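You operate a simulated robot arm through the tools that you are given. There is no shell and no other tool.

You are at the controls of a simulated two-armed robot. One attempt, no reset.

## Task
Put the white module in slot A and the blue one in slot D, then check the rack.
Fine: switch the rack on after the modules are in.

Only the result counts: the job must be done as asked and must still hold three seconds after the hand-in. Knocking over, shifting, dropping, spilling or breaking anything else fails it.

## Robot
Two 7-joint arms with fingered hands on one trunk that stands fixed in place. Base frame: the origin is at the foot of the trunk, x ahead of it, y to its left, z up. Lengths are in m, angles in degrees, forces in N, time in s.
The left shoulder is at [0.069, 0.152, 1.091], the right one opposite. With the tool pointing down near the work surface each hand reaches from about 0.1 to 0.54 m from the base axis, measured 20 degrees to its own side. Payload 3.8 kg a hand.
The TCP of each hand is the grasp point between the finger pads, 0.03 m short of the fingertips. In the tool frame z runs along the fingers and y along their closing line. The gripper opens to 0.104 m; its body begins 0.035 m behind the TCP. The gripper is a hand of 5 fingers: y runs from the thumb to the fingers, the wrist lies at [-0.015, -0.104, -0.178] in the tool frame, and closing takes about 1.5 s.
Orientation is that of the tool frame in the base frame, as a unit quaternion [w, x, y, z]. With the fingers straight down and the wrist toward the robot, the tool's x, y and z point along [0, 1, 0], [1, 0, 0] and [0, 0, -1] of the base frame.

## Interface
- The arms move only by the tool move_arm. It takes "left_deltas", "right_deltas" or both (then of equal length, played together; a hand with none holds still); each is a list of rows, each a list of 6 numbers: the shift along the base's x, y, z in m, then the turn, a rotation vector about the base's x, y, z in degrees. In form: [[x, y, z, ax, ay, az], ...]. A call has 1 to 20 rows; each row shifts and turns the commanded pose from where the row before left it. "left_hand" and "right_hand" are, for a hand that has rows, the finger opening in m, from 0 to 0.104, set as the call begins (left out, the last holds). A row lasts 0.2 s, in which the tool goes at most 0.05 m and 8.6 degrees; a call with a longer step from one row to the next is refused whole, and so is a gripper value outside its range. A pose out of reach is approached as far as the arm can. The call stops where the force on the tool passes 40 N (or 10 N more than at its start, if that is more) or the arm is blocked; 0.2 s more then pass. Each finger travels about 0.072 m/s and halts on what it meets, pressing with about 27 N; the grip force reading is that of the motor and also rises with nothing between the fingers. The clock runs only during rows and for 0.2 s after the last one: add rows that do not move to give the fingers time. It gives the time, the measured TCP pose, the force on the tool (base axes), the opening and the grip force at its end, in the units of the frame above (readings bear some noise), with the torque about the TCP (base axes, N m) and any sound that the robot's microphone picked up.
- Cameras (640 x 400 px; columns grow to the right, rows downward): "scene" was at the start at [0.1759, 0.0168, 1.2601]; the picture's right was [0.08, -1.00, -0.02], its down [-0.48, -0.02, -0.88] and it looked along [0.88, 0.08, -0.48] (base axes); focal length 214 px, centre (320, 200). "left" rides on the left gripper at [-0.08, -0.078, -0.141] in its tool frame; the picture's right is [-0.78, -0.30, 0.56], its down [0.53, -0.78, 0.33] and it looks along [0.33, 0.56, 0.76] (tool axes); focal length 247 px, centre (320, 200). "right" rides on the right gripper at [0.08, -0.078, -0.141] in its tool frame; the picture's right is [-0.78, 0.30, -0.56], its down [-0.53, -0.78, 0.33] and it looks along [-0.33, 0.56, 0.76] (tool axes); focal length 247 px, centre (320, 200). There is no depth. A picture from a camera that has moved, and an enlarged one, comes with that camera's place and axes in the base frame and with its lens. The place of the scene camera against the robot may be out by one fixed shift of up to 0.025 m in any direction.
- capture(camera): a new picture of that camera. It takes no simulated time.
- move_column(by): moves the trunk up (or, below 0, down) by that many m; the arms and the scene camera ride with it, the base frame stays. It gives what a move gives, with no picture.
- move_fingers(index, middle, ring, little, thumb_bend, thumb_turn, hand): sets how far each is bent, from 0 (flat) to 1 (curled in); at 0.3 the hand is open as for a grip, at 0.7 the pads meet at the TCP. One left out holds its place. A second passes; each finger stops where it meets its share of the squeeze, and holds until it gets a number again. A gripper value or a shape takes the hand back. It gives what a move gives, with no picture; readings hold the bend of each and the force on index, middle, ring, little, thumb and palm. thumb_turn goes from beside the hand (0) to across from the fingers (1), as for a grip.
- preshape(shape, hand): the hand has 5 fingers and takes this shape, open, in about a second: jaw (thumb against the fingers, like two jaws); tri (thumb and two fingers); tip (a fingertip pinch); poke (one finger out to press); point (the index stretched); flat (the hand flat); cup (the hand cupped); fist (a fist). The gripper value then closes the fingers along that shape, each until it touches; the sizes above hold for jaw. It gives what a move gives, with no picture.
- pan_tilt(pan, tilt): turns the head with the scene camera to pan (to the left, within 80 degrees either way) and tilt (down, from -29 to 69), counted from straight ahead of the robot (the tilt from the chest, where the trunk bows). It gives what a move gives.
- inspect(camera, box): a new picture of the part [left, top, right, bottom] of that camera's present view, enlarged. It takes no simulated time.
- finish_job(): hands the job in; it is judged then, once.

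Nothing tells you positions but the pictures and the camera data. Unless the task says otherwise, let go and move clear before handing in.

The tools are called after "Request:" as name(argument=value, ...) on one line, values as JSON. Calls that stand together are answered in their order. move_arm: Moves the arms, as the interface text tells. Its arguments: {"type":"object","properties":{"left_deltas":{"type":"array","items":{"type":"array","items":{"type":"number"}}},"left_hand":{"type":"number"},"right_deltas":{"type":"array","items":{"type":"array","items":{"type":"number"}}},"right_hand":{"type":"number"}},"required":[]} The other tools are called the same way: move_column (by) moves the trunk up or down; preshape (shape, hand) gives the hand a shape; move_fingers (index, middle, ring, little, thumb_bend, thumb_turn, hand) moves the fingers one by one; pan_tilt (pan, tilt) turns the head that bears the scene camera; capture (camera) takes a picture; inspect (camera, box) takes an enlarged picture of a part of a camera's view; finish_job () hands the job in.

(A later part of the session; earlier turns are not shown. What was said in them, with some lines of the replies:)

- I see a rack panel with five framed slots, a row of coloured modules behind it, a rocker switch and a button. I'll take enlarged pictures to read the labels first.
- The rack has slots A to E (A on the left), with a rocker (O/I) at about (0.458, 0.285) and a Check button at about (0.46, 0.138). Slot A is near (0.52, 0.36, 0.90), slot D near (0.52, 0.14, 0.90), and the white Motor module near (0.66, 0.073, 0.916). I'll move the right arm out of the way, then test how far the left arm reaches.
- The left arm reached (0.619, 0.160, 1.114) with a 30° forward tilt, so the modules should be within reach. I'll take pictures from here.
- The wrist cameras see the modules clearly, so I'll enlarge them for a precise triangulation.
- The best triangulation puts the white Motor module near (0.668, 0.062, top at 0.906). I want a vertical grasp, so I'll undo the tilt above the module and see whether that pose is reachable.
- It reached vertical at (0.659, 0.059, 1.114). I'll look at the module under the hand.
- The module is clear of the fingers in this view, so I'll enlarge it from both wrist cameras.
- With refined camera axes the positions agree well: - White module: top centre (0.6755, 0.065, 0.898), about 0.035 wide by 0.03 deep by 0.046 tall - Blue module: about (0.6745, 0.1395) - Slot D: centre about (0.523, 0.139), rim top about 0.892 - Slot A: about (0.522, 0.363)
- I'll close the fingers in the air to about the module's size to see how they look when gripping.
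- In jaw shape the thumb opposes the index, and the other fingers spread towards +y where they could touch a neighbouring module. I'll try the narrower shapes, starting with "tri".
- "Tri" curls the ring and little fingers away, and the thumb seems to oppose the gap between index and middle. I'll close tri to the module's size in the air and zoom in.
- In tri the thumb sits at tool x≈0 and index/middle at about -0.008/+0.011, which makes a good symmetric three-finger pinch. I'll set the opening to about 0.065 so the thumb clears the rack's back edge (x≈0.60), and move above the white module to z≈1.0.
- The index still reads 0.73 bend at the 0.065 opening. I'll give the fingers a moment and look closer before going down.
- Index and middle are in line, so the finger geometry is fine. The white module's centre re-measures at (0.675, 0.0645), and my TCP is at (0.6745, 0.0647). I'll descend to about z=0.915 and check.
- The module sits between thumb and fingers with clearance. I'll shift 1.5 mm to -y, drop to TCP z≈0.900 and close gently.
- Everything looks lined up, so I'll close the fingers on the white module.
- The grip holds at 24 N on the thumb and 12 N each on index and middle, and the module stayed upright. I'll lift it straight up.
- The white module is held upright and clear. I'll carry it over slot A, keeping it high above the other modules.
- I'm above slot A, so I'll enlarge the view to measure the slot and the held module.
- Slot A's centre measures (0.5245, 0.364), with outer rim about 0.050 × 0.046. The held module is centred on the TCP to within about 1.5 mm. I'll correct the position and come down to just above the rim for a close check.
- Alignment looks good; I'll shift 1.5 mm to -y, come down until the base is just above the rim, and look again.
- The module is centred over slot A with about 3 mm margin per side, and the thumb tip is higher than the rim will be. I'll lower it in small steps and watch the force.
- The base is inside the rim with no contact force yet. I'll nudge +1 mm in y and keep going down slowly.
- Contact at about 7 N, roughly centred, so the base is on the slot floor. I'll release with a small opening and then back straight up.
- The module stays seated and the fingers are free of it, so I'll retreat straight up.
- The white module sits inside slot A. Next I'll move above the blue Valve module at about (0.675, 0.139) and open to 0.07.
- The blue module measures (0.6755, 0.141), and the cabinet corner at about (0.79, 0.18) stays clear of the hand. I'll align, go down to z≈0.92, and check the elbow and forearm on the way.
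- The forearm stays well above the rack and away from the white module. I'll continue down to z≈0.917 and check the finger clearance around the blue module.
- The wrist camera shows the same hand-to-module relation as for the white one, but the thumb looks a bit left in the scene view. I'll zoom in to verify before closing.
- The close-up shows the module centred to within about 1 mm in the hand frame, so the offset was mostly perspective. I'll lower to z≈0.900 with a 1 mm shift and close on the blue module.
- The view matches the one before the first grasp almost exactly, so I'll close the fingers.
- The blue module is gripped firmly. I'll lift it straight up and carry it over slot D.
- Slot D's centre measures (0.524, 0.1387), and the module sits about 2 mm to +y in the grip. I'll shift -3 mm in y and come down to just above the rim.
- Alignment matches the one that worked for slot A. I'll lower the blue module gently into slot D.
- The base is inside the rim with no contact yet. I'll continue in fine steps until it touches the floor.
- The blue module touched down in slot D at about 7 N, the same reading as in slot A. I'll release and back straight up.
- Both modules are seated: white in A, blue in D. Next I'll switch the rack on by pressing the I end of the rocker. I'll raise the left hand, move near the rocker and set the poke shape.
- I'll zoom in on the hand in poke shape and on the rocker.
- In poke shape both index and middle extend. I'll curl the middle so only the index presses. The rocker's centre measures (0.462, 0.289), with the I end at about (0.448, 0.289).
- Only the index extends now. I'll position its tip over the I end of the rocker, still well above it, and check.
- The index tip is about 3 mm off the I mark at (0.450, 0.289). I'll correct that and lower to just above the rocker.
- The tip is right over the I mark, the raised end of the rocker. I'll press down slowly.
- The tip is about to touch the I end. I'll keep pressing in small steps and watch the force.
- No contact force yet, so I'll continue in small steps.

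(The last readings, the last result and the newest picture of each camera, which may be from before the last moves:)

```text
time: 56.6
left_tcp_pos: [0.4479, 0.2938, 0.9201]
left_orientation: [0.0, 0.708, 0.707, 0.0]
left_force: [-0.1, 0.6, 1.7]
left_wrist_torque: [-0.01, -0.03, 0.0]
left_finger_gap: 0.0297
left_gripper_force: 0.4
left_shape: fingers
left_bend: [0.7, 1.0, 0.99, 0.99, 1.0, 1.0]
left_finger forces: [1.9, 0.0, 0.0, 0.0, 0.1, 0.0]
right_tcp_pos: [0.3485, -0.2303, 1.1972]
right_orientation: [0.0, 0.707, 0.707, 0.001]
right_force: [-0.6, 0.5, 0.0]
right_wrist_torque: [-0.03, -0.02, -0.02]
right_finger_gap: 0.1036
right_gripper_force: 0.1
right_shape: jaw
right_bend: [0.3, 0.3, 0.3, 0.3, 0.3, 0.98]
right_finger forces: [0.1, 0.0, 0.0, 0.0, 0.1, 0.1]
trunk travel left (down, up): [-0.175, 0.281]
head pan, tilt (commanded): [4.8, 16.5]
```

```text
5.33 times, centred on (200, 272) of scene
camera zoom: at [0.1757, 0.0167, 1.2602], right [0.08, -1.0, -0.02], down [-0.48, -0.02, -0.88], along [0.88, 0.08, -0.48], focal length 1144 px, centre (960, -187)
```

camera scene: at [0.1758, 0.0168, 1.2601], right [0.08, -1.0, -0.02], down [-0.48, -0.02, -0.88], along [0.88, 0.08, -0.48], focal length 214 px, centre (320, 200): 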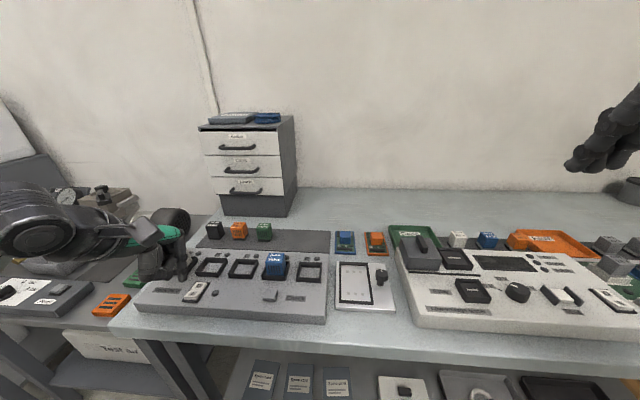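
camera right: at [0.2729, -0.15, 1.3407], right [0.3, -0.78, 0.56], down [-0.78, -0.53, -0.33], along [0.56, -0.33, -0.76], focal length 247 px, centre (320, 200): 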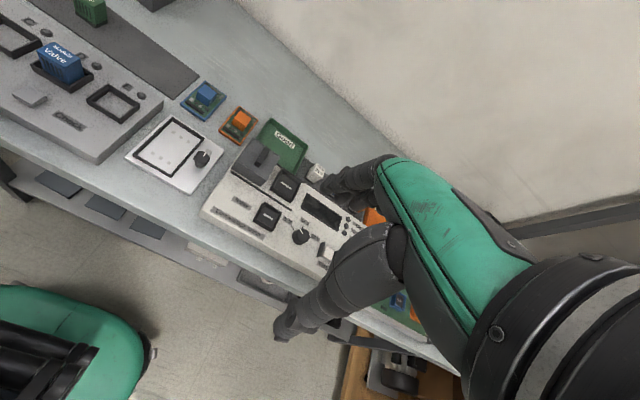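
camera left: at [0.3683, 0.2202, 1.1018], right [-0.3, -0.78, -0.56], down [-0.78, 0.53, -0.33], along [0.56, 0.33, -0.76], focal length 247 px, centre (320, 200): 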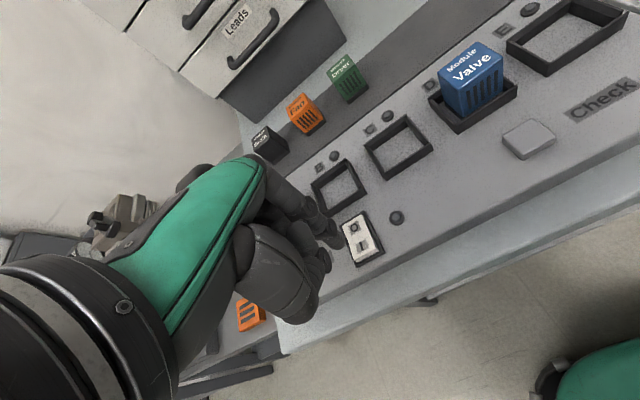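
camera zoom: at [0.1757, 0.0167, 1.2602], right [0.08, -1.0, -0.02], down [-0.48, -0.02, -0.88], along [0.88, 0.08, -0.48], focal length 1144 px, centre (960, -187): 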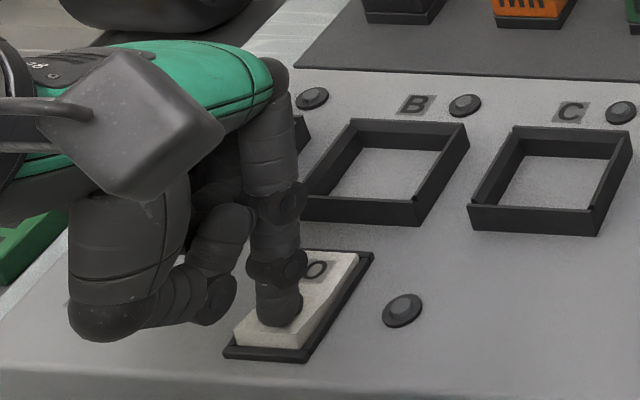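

The index is touching (1.9 N), so I'll press on 1 mm at a time until the rocker flips.

Request:
move_arm(left_deltas=[[0, 0, -0.001, 0, 0, 0], [0, 0, -0.001, 0, 0, 0], [0, 0, -0.001, 0, 0, 0], [0, 0, 0, 0, 0, 0]])

Request:
inspect(camera="scene", box=[140, 235, 260, 310])

```text
time: 57.6
left_tcp_pos: [0.4482, 0.2959, 0.9161]
left_orientation: [0.002, 0.706, 0.708, 0.0]
left_force: [1.8, 0.4, 7.8]
left_wrist_torque: [-0.03, -0.09, 0.01]
left_finger_gap: 0.0293
left_gripper_force: 3.0
left_shape: fingers
left_bend: [0.7, 1.0, 0.99, 0.99, 1.0, 1.0]
left_finger forces: [7.2, 0.0, 0.1, 0.1, 0.0, 0.1]
right_tcp_pos: [0.3484, -0.2303, 1.1991]
right_orientation: [0.0, 0.707, 0.707, 0.0]
right_force: [0.9, -0.3, 0.1]
right_wrist_torque: [-0.01, -0.02, 0.0]
right_finger_gap: 0.1037
right_gripper_force: 0.0
right_shape: jaw
right_bend: [0.3, 0.3, 0.3, 0.3, 0.3, 0.98]
right_finger forces: [0.0, 0.0, 0.0, 0.0, 0.0, 0.0]
trunk travel left (down, up): [-0.175, 0.281]
head pan, tilt (commanded): [4.8, 16.5]
```

```text
5.33 times, centred on (200, 272) of scene
camera zoom: at [0.1753, 0.0162, 1.2603], right [0.08, -1.0, -0.02], down [-0.47, -0.02, -0.88], along [0.88, 0.08, -0.47], focal length 1144 px, centre (960, -187)
```

zoom: 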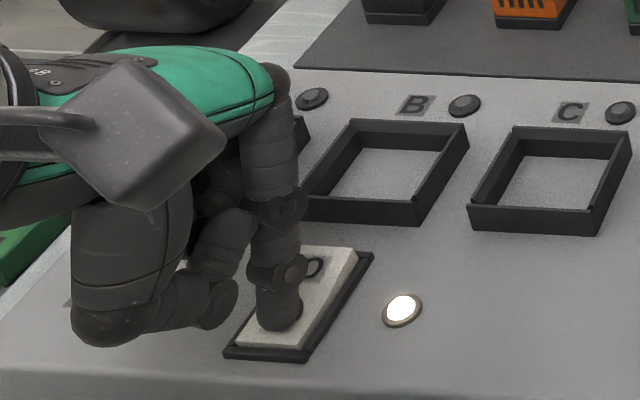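

The rack lamp lit up, so the rocker has flipped. I'll lift the finger and confirm it stays on.

Request:
move_arm(left_deltas=[[0, 0, 0.005, 0, 0, 0], [0, 0, 0.01, 0, 0, 0], [0, 0, 0.02, 0, 0, 0], [0, 0, 0.025, 0, 0, 0], [0, 0, 0.02, 0, 0, 0], [0, 0, 0, 0, 0, 0]])

Request:
inspect(camera="scene", box=[130, 200, 330, 325])

Request:
capture(camera="left")

```text
time: 59.0
left_tcp_pos: [0.4498, 0.2951, 0.9962]
left_orientation: [-0.001, 0.707, 0.707, 0.0]
left_force: [-0.1, 0.3, -0.6]
left_wrist_torque: [-0.01, 0.0, 0.03]
left_finger_gap: 0.0298
left_gripper_force: 0.0
left_shape: fingers
left_bend: [0.7, 1.0, 0.99, 0.99, 1.0, 1.0]
left_finger forces: [0.1, 0.1, 0.1, 0.1, 0.1, 0.1]
right_tcp_pos: [0.3494, -0.2296, 1.1986]
right_orientation: [0.0, 0.708, 0.707, 0.0]
right_force: [0.2, -0.4, 1.2]
right_wrist_torque: [0.04, 0.0, -0.02]
right_finger_gap: 0.1038
right_gripper_force: 0.1
right_shape: jaw
right_bend: [0.3, 0.3, 0.3, 0.3, 0.3, 0.98]
right_finger forces: [0.0, 0.0, 0.1, 0.0, 0.0, 0.0]
trunk travel left (down, up): [-0.175, 0.281]
head pan, tilt (commanded): [4.8, 16.5]
```

```text
3.20 times, centred on (230, 262) of scene
camera zoom: at [0.1758, 0.0168, 1.2601], right [0.08, -1.0, -0.02], down [-0.48, -0.02, -0.88], along [0.88, 0.08, -0.48], focal length 686 px, centre (608, 0)
```

zoom: 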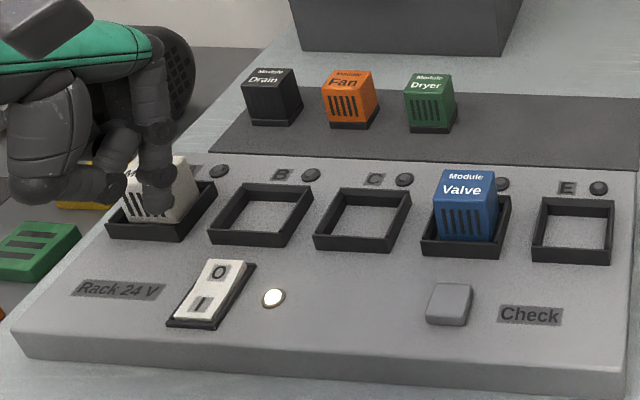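

```text
taken
camera left: at [0.3716, 0.2156, 1.1378], right [-0.3, -0.78, -0.56], down [-0.78, 0.53, -0.33], along [0.55, 0.33, -0.76], focal length 247 px, centre (320, 200)
```

left: 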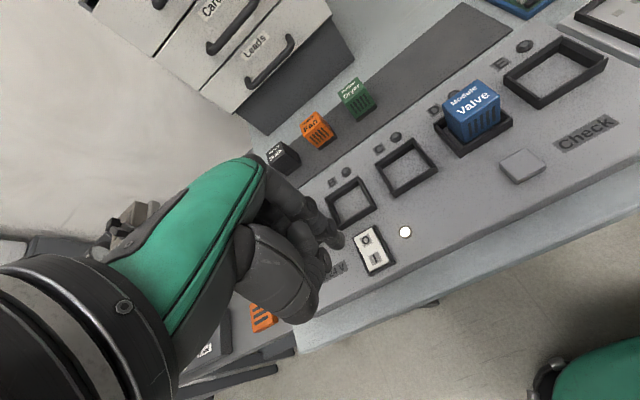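

The rack is on (lamp lit, rocker at I). The Check button measures (0.461, 0.136), so I'll move the index tip over it at a safe height.

Request:
move_arm(left_deltas=[[0.0, -0.015, 0, 0, 0, 0], [0.001, -0.025, 0, 0, 0, 0], [0.001, -0.025, 0, 0, 0, 0], [0.002, -0.025, 0, 0, 0, 0], [0.002, -0.025, 0, 0, 0, 0], [0.002, -0.02, 0, 0, 0, 0], [0.001, -0.0168, 0, 0, 0, 0], [0, 0, 0, 0, 0, 0], [0, 0, 0, 0, 0, 0]])

Request:
capture(camera="left")

Request:
inspect(camera="left", box=[280, 180, 440, 305])

Request:
inspect(camera="scene", box=[210, 215, 330, 315])

```text
time: 61.0
left_tcp_pos: [0.4577, 0.1442, 0.9964]
left_orientation: [0.0, 0.706, 0.708, 0.0]
left_force: [0.2, -0.2, 0.5]
left_wrist_torque: [-0.01, 0.01, 0.0]
left_finger_gap: 0.0297
left_gripper_force: 0.1
left_shape: fingers
left_bend: [0.7, 1.0, 0.99, 0.99, 1.0, 1.0]
left_finger forces: [0.0, 0.0, 0.1, 0.0, 0.0, 0.0]
right_tcp_pos: [0.3489, -0.2295, 1.1982]
right_orientation: [-0.001, 0.707, 0.707, 0.0]
right_force: [0.4, 0.4, -0.9]
right_wrist_torque: [0.0, 0.02, 0.0]
right_finger_gap: 0.1039
right_gripper_force: 0.2
right_shape: jaw
right_bend: [0.3, 0.3, 0.3, 0.3, 0.3, 0.98]
right_finger forces: [0.0, 0.1, 0.1, 0.1, 0.1, 0.0]
trunk travel left (down, up): [-0.175, 0.281]
head pan, tilt (commanded): [4.8, 16.5]
```

```text
taken
camera left: at [0.3805, 0.0648, 1.138], right [-0.3, -0.78, -0.56], down [-0.78, 0.53, -0.33], along [0.56, 0.33, -0.76], focal length 247 px, centre (320, 200)
```

left: 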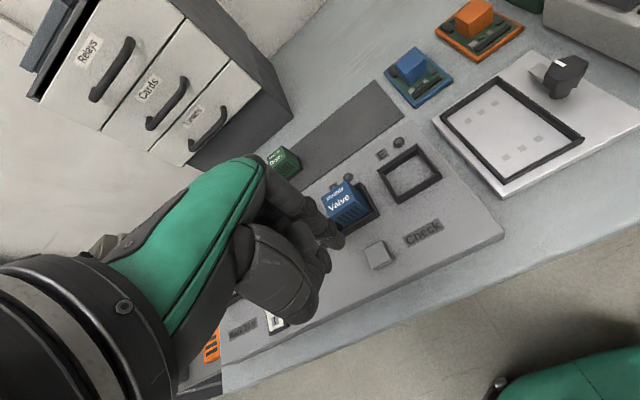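

```text
3.20 times, centred on (360, 242) of left
camera zoom: at [0.3805, 0.0648, 1.138], right [-0.3, -0.78, -0.56], down [-0.78, 0.53, -0.33], along [0.56, 0.33, -0.76], focal length 790 px, centre (192, 64)
```

zoom: 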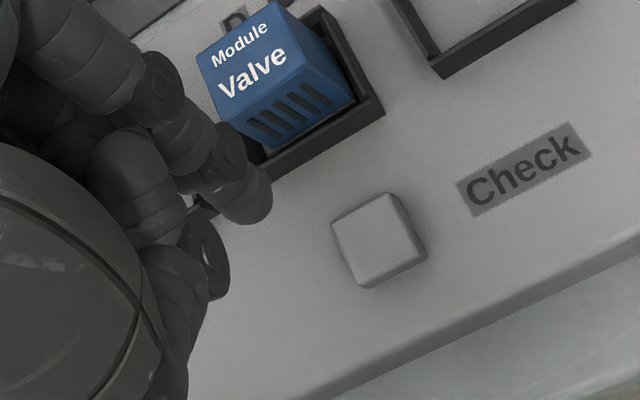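

```text
4.00 times, centred on (270, 265) of scene
camera zoom: at [0.1759, 0.0166, 1.2601], right [0.08, -1.0, -0.02], down [-0.48, -0.02, -0.88], along [0.88, 0.08, -0.48], focal length 858 px, centre (520, -60)
```

zoom: 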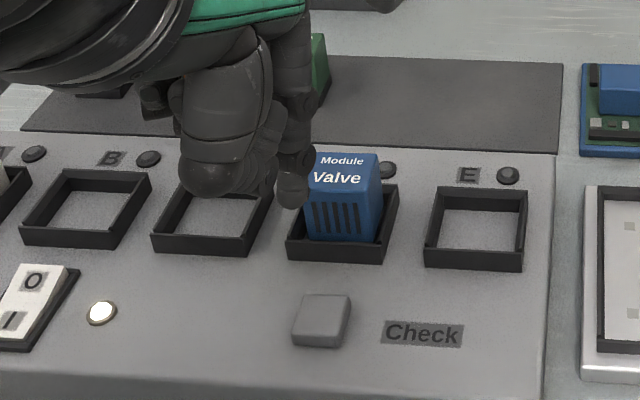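

The tip is about 5 mm short of the button centre at (0.4625, 0.135). I'll adjust and lower to about 2 cm above it, watching the clearance to the blue module.

Request:
move_arm(left_deltas=[[0.0025, -0.0015, -0.01, 0, 0, 0], [0, 0, -0.015, 0, 0, 0], [0, 0, -0.015, 0, 0, 0], [0, 0, -0.015, 0, 0, 0], [0, 0, -0.005, 0, 0, 0], [0, 0, 0, 0, 0, 0]])

Request:
inspect(camera="left", box=[260, 160, 420, 285])

Request:
inspect(camera="scene", box=[210, 215, 330, 315])

Request:
inspect(camera="right", box=[0, 20, 160, 120])

```text
time: 62.4
left_tcp_pos: [0.459, 0.1437, 0.9364]
left_orientation: [0.0, 0.707, 0.707, 0.0]
left_force: [-0.7, 1.2, 0.3]
left_wrist_torque: [-0.02, 0.02, 0.02]
left_finger_gap: 0.0297
left_gripper_force: 0.0
left_shape: fingers
left_bend: [0.7, 1.0, 0.99, 0.99, 1.0, 1.0]
left_finger forces: [0.1, 0.0, 0.1, 0.1, 0.0, 0.0]
right_tcp_pos: [0.3489, -0.2312, 1.1987]
right_orientation: [0.0, 0.707, 0.707, 0.0]
right_force: [0.0, 0.4, -0.5]
right_wrist_torque: [-0.03, 0.01, 0.02]
right_finger_gap: 0.1035
right_gripper_force: 0.1
right_shape: jaw
right_bend: [0.3, 0.3, 0.3, 0.3, 0.3, 0.98]
right_finger forces: [0.1, 0.1, 0.0, 0.0, 0.0, 0.0]
trunk travel left (down, up): [-0.175, 0.281]
head pan, tilt (commanded): [4.8, 16.5]
```

```text
3.20 times, centred on (340, 222) of left
camera zoom: at [0.3827, 0.0636, 1.0767], right [-0.3, -0.78, -0.56], down [-0.78, 0.53, -0.33], along [0.56, 0.33, -0.76], focal length 790 px, centre (256, 128)
```

zoom: 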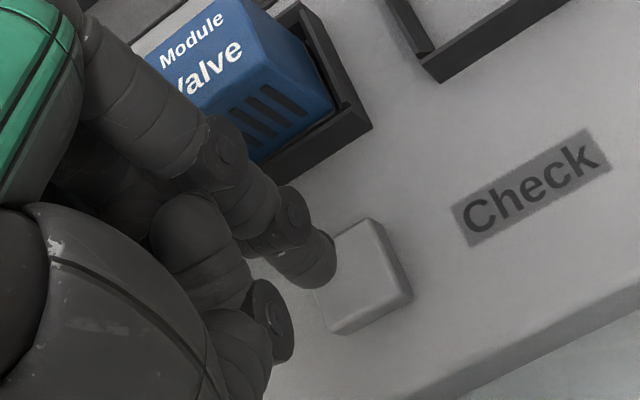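

```text
4.00 times, centred on (270, 265) of scene
camera zoom: at [0.1758, 0.0167, 1.2601], right [0.08, -1.0, -0.02], down [-0.48, -0.02, -0.88], along [0.88, 0.08, -0.48], focal length 858 px, centre (520, -60)
```

zoom: 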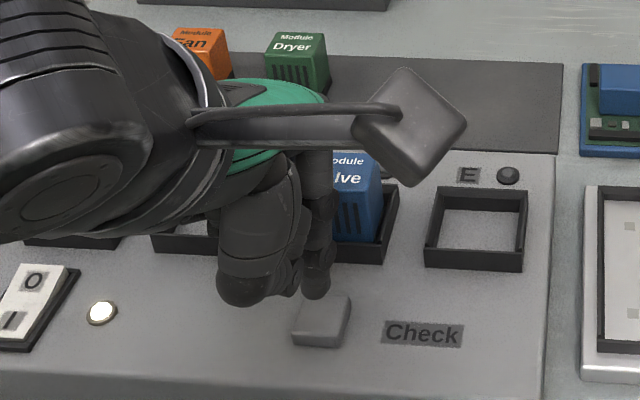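

```text
4.00 times, centred on (80, 70) of right
camera zoom: at [0.2728, -0.15, 1.3407], right [0.3, -0.78, 0.56], down [-0.78, -0.53, -0.33], along [0.56, -0.33, -0.76], focal length 988 px, centre (1280, 720)
```

zoom: 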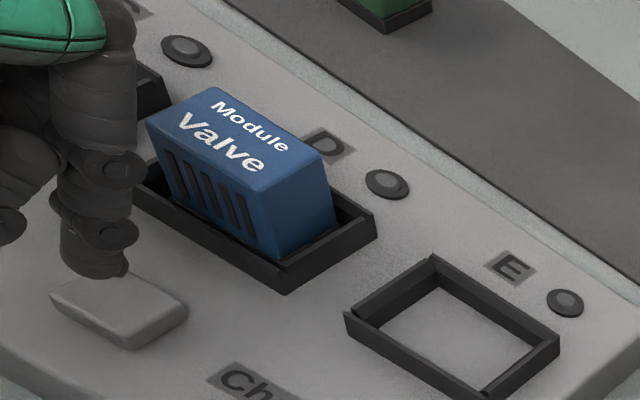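

The index is over the Check button with good clearance to the blue module, so I'll press down in small steps.

Request:
move_arm(left_deltas=[[0, 0, -0.004, 0, 0, 0], [0, 0, -0.004, 0, 0, 0], [0, 0, -0.003, 0, 0, 0], [0, 0, -0.002, 0, 0, 0], [0, 0, 0, 0, 0, 0]])

Request:
inspect(camera="right", box=[0, 20, 160, 120])

```text
time: 63.6
left_tcp_pos: [0.4611, 0.1423, 0.9234]
left_orientation: [0.001, 0.707, 0.707, 0.0]
left_force: [-0.2, -1.1, 0.1]
left_wrist_torque: [0.01, 0.0, -0.01]
left_finger_gap: 0.0296
left_gripper_force: 0.0
left_shape: fingers
left_bend: [0.7, 1.0, 0.99, 0.99, 1.0, 1.0]
left_finger forces: [0.0, 0.0, 0.1, 0.1, 0.0, 0.1]
right_tcp_pos: [0.3494, -0.2297, 1.1994]
right_orientation: [0.0, 0.707, 0.707, 0.0]
right_force: [-0.5, 0.1, 0.2]
right_wrist_torque: [-0.01, -0.03, -0.01]
right_finger_gap: 0.1037
right_gripper_force: 0.1
right_shape: jaw
right_bend: [0.3, 0.3, 0.3, 0.3, 0.3, 0.98]
right_finger forces: [0.0, 0.0, 0.0, 0.0, 0.0, 0.1]
trunk travel left (down, up): [-0.175, 0.281]
head pan, tilt (commanded): [4.8, 16.5]
```

```text
4.00 times, centred on (80, 70) of right
camera zoom: at [0.2728, -0.15, 1.3407], right [0.3, -0.78, 0.56], down [-0.78, -0.53, -0.33], along [0.56, -0.33, -0.76], focal length 988 px, centre (1280, 720)
```

zoom: 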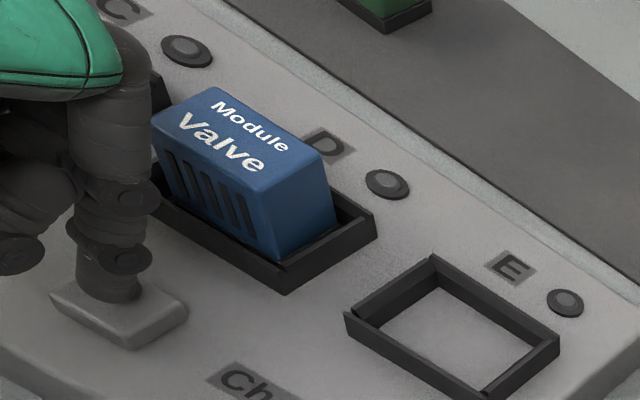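

Request:
move_arm(left_deltas=[[0, 0, -0.002, 0, 0, 0], [0, 0, -0.0015, 0, 0, 0], [0, 0, -0.0015, 0, 0, 0], [0, 0, 0, 0, 0, 0]])

Request:
inspect(camera="right", box=[0, 20, 160, 120])

Request:
inspect(camera="scene", box=[130, 200, 330, 325])

```text
time: 64.6
left_tcp_pos: [0.4596, 0.1429, 0.9196]
left_orientation: [0.0, 0.707, 0.707, 0.0]
left_force: [0.6, 0.3, 1.8]
left_wrist_torque: [-0.02, -0.01, 0.01]
left_finger_gap: 0.0298
left_gripper_force: 0.7
left_shape: fingers
left_bend: [0.7, 1.0, 0.99, 0.99, 1.0, 1.0]
left_finger forces: [1.4, 0.0, 0.0, 0.0, 0.0, 0.0]
right_tcp_pos: [0.3492, -0.2295, 1.1994]
right_orientation: [0.0, 0.707, 0.707, 0.0]
right_force: [0.6, 0.0, 0.6]
right_wrist_torque: [0.01, 0.03, 0.01]
right_finger_gap: 0.1035
right_gripper_force: 0.0
right_shape: jaw
right_bend: [0.3, 0.3, 0.3, 0.3, 0.3, 0.98]
right_finger forces: [0.1, 0.0, 0.0, 0.0, 0.1, 0.1]
trunk travel left (down, up): [-0.175, 0.281]
head pan, tilt (commanded): [4.8, 16.5]
```

```text
4.00 times, centred on (80, 70) of right
camera zoom: at [0.2727, -0.15, 1.3408], right [0.3, -0.78, 0.56], down [-0.78, -0.53, -0.33], along [0.56, -0.33, -0.76], focal length 988 px, centre (1280, 720)
```

zoom: 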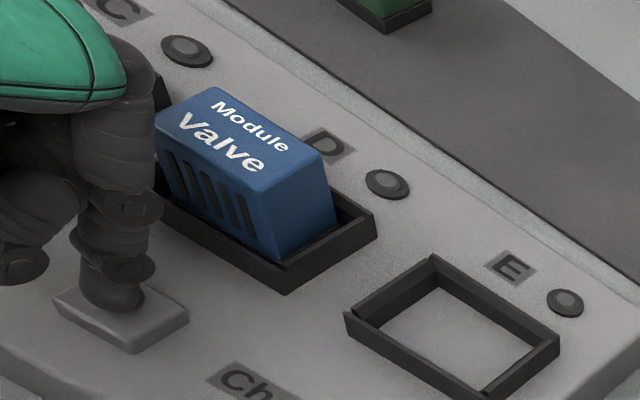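

```text
3.20 times, centred on (230, 262) of scene
camera zoom: at [0.1758, 0.0167, 1.2602], right [0.08, -1.0, -0.02], down [-0.48, -0.02, -0.88], along [0.88, 0.08, -0.48], focal length 686 px, centre (608, 0)
```

zoom: 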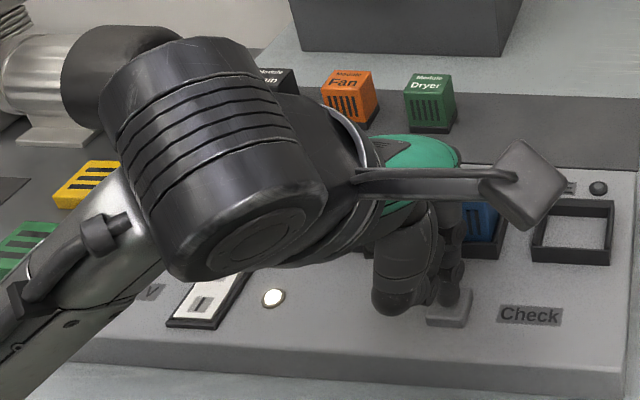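

The button is touched (1.4 N), so I'll press further.

Request:
move_arm(left_deltas=[[0, 0, -0.001, 0, 0, 0], [0, 0, -0.001, 0, 0, 0], [0, 0, -0.001, 0, 0, 0], [0, 0, 0, 0, 0, 0]])

Request:
inspect(camera="right", box=[0, 20, 160, 120])

Request:
capture(camera="left")

```text
time: 65.6
left_tcp_pos: [0.4606, 0.1443, 0.9153]
left_orientation: [0.0, 0.707, 0.708, 0.0]
left_force: [0.5, -0.2, 3.5]
left_wrist_torque: [-0.02, -0.05, 0.01]
left_finger_gap: 0.0295
left_gripper_force: 2.3
left_shape: fingers
left_bend: [0.7, 1.0, 0.99, 0.99, 1.0, 1.0]
left_finger forces: [4.1, 0.0, 0.0, 0.0, 0.0, 0.0]
right_tcp_pos: [0.3496, -0.2298, 1.199]
right_orientation: [0.0, 0.707, 0.707, 0.0]
right_force: [-0.6, 0.7, 0.0]
right_wrist_torque: [-0.02, -0.01, 0.0]
right_finger_gap: 0.1037
right_gripper_force: 0.0
right_shape: jaw
right_bend: [0.3, 0.3, 0.3, 0.3, 0.3, 0.98]
right_finger forces: [0.1, 0.0, 0.0, 0.1, 0.0, 0.0]
trunk travel left (down, up): [-0.175, 0.281]
head pan, tilt (commanded): [4.8, 16.5]
heard: click
```

```text
4.00 times, centred on (80, 70) of right
camera zoom: at [0.2726, -0.15, 1.3408], right [0.3, -0.78, 0.56], down [-0.78, -0.53, -0.33], along [0.56, -0.33, -0.76], focal length 988 px, centre (1280, 720)
```

zoom: 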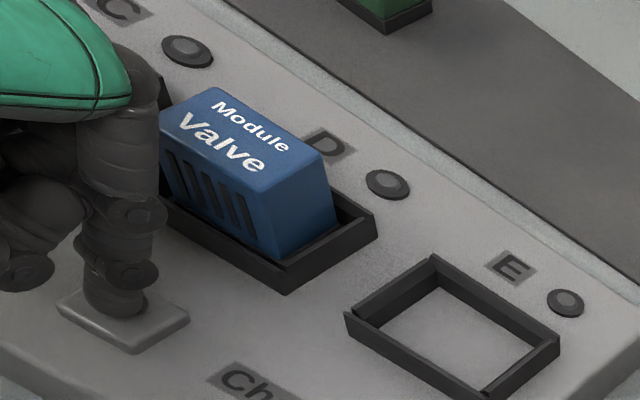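

```text
taken
camera left: at [0.383, 0.0634, 1.0566], right [-0.3, -0.78, -0.56], down [-0.78, 0.53, -0.33], along [0.56, 0.33, -0.76], focal length 247 px, centre (320, 200)
```

left: 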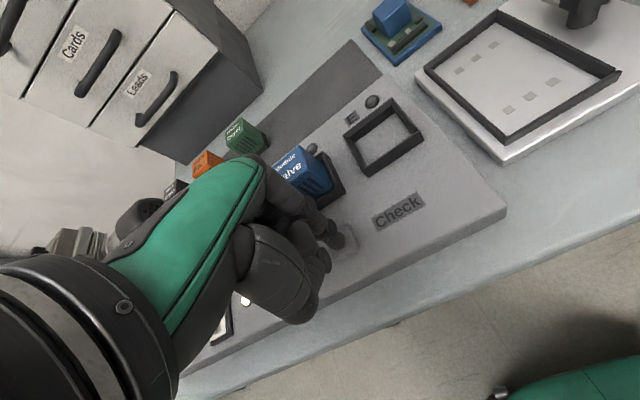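

There was a click, so the Check button actuated. I'll hold briefly, then release and look at the slot lamps.

Request:
move_arm(left_deltas=[[0, 0, 0, 0, 0, 0], [0, 0, 0, 0, 0, 0]])

Request:
inspect(camera="right", box=[0, 0, 192, 120])

Request:
move_arm(left_deltas=[[0, 0, 0.003, 0, 0, 0], [0, 0, 0.005, 0, 0, 0], [0, 0, 0.01, 0, 0, 0]])

Request:
inspect(camera="right", box=[0, 0, 192, 120])

Request:
inspect(camera="scene", box=[130, 200, 330, 325])

```text
time: 66.2
left_tcp_pos: [0.46, 0.1435, 0.9146]
left_orientation: [0.0, 0.707, 0.707, 0.0]
left_force: [1.3, 0.9, 4.2]
left_wrist_torque: [0.0, -0.04, -0.01]
left_finger_gap: 0.0298
left_gripper_force: 2.2
left_shape: fingers
left_bend: [0.7, 1.0, 0.99, 0.99, 1.0, 1.0]
left_finger forces: [4.5, 0.0, 0.0, 0.0, 0.0, 0.0]
right_tcp_pos: [0.3497, -0.23, 1.1988]
right_orientation: [0.0, 0.707, 0.707, 0.0]
right_force: [-0.6, 0.3, 0.2]
right_wrist_torque: [-0.01, -0.01, -0.02]
right_finger_gap: 0.1037
right_gripper_force: 0.1
right_shape: jaw
right_bend: [0.3, 0.3, 0.3, 0.3, 0.3, 0.98]
right_finger forces: [0.1, 0.0, 0.0, 0.0, 0.0, 0.1]
trunk travel left (down, up): [-0.175, 0.281]
head pan, tilt (commanded): [4.8, 16.5]
```

```text
3.33 times, centred on (96, 60) of right
camera zoom: at [0.2726, -0.15, 1.3408], right [0.3, -0.78, 0.56], down [-0.78, -0.53, -0.33], along [0.56, -0.33, -0.76], focal length 823 px, centre (1067, 667)
```

zoom: 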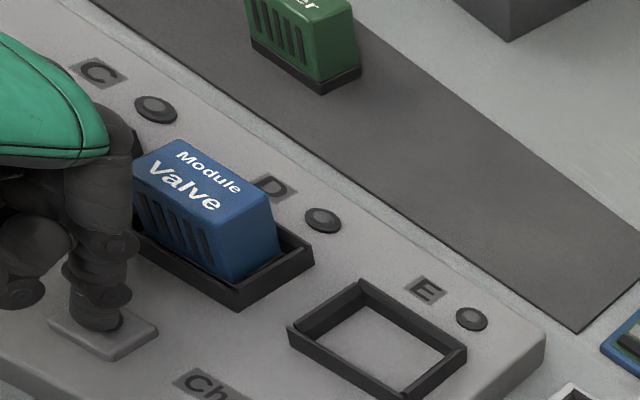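

```text
time: 67.0
left_tcp_pos: [0.4606, 0.1423, 0.9323]
left_orientation: [-0.001, 0.707, 0.707, -0.001]
left_force: [0.2, 0.2, 0.4]
left_wrist_torque: [0.01, -0.01, 0.0]
left_finger_gap: 0.0297
left_gripper_force: 0.1
left_shape: fingers
left_bend: [0.7, 1.0, 0.99, 0.99, 1.0, 1.0]
left_finger forces: [0.0, 0.0, 0.0, 0.0, 0.0, 0.0]
right_tcp_pos: [0.3493, -0.2295, 1.1991]
right_orientation: [0.0, 0.707, 0.707, 0.001]
right_force: [-0.4, -0.5, 0.6]
right_wrist_torque: [0.0, 0.03, -0.03]
right_finger_gap: 0.1038
right_gripper_force: 0.1
right_shape: jaw
right_bend: [0.3, 0.3, 0.3, 0.3, 0.3, 0.98]
right_finger forces: [0.1, 0.0, 0.0, 0.0, 0.0, 0.0]
trunk travel left (down, up): [-0.175, 0.281]
head pan, tilt (commanded): [4.8, 16.5]
```

```text
3.33 times, centred on (96, 60) of right
camera zoom: at [0.2728, -0.1502, 1.3407], right [0.3, -0.78, 0.56], down [-0.78, -0.53, -0.33], along [0.56, -0.33, -0.76], focal length 823 px, centre (1067, 667)
```

zoom: 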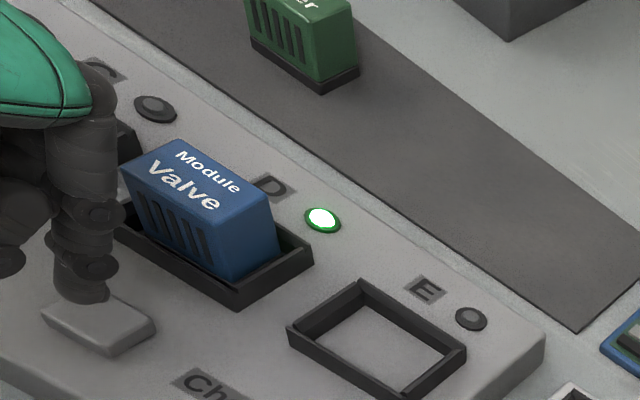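

```text
3.20 times, centred on (230, 262) of scene
camera zoom: at [0.1758, 0.0165, 1.2601], right [0.08, -1.0, -0.02], down [-0.48, -0.02, -0.88], along [0.88, 0.08, -0.48], focal length 686 px, centre (608, 0)
```

zoom: 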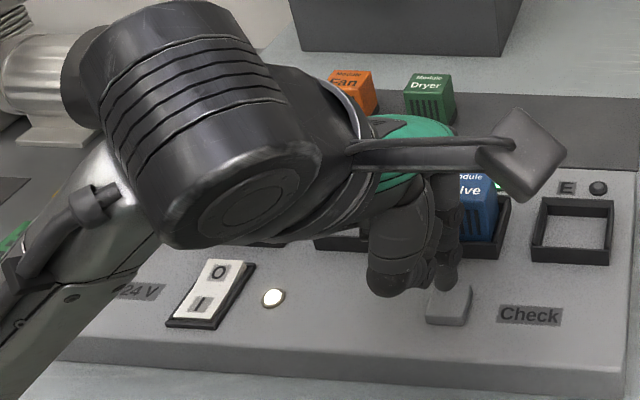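

Slot D's lamp lit green after the release. I'll raise the hand clear and check slot A's lamp.

Request:
move_arm(left_deltas=[[0, 0, 0.02, 0, 0, 0], [0, 0, 0.03, 0, 0, 0], [0, 0, 0.03, 0, 0, 0], [0, 0, 0.03, 0, 0, 0], [0, 0.02, 0.03, 0, 0, 0], [-0.005, 0.03, 0.02, 0, 0, 0], [-0.005, 0.03, 0.02, 0, 0, 0], [-0.005, 0.03, 0.02, 0, 0, 0], [-0.005, 0.03, 0.01, 0, 0, 0], [-0.005, 0.03, 0, 0, 0, 0], [0, 0.03, 0, 0, 0, 0], [0, 0, 0, 0, 0, 0]])

Request:
capture(camera="scene")

Request:
inspect(camera="scene", box=[130, 200, 330, 325])

Request:
capture(camera="left")

```text
time: 69.6
left_tcp_pos: [0.4363, 0.3434, 1.1421]
left_orientation: [0.0, 0.707, 0.707, 0.0]
left_force: [-0.1, 0.3, 0.0]
left_wrist_torque: [-0.02, 0.01, 0.02]
left_finger_gap: 0.0297
left_gripper_force: 0.1
left_shape: fingers
left_bend: [0.7, 1.0, 0.99, 0.99, 1.0, 1.0]
left_finger forces: [0.1, 0.1, 0.1, 0.0, 0.0, 0.0]
right_tcp_pos: [0.3502, -0.2298, 1.1986]
right_orientation: [-0.001, 0.707, 0.707, 0.001]
right_force: [0.3, 0.3, 0.5]
right_wrist_torque: [0.01, 0.0, 0.0]
right_finger_gap: 0.1039
right_gripper_force: 0.0
right_shape: jaw
right_bend: [0.3, 0.3, 0.3, 0.3, 0.3, 0.98]
right_finger forces: [0.0, 0.0, 0.1, 0.1, 0.1, 0.1]
trunk travel left (down, up): [-0.175, 0.281]
head pan, tilt (commanded): [4.8, 16.5]
```

```text
taken
camera scene: at [0.1761, 0.0162, 1.2601], right [0.08, -1.0, -0.02], down [-0.48, -0.02, -0.88], along [0.88, 0.08, -0.48], focal length 214 px, centre (320, 200)
```

scene: 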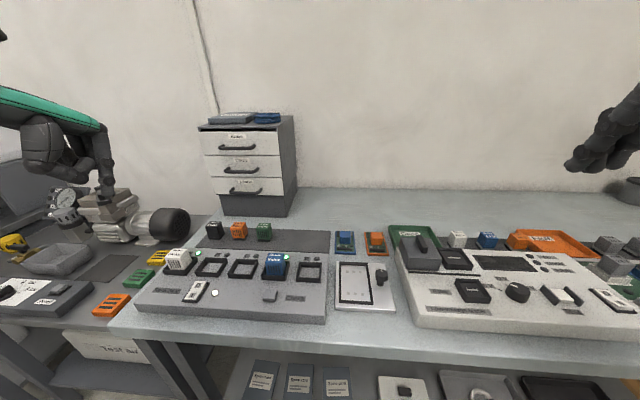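

```text
3.20 times, centred on (230, 262) of scene
camera zoom: at [0.1761, 0.0162, 1.2601], right [0.08, -1.0, -0.02], down [-0.48, -0.02, -0.88], along [0.88, 0.08, -0.48], focal length 686 px, centre (608, 0)
```

zoom: 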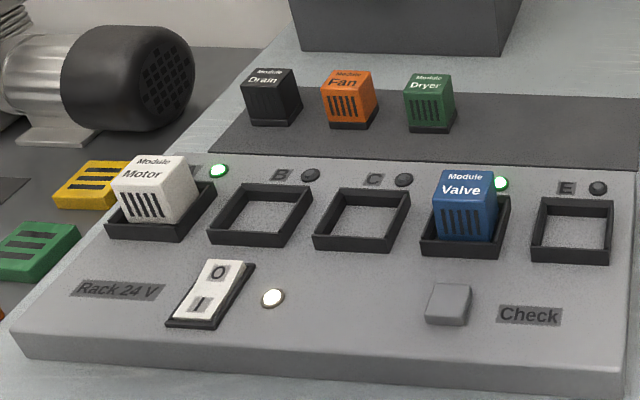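

```text
taken
camera left: at [0.3585, 0.2632, 1.2838], right [-0.3, -0.78, -0.56], down [-0.78, 0.53, -0.33], along [0.56, 0.33, -0.76], focal length 247 px, centre (320, 200)
```

left: 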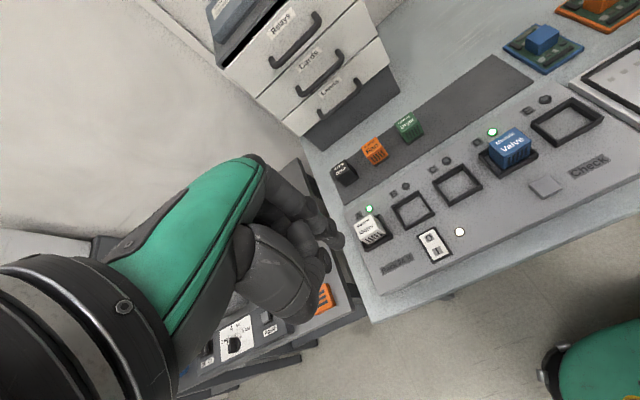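

Slot A (white Motor module) and slot D (blue Valve module) both show green, the rack lamp is on with the rocker at I, and nothing else has moved. Both hands are clear of the bench, so I'm handing the job in.

Request:
finish_job()

```text
The job is handed in.
```

The white Motor module is in slot A and the blue Valve module is in slot D. With both in, I switched the rack on and pressed Check. The button clicked and the lamps for slots A and D lit green when I let go.

In the last pictures the rack lamp was lit, the other three modules were still in their places, and both hands were clear of the bench. I have handed the job in, but no verdict came back.
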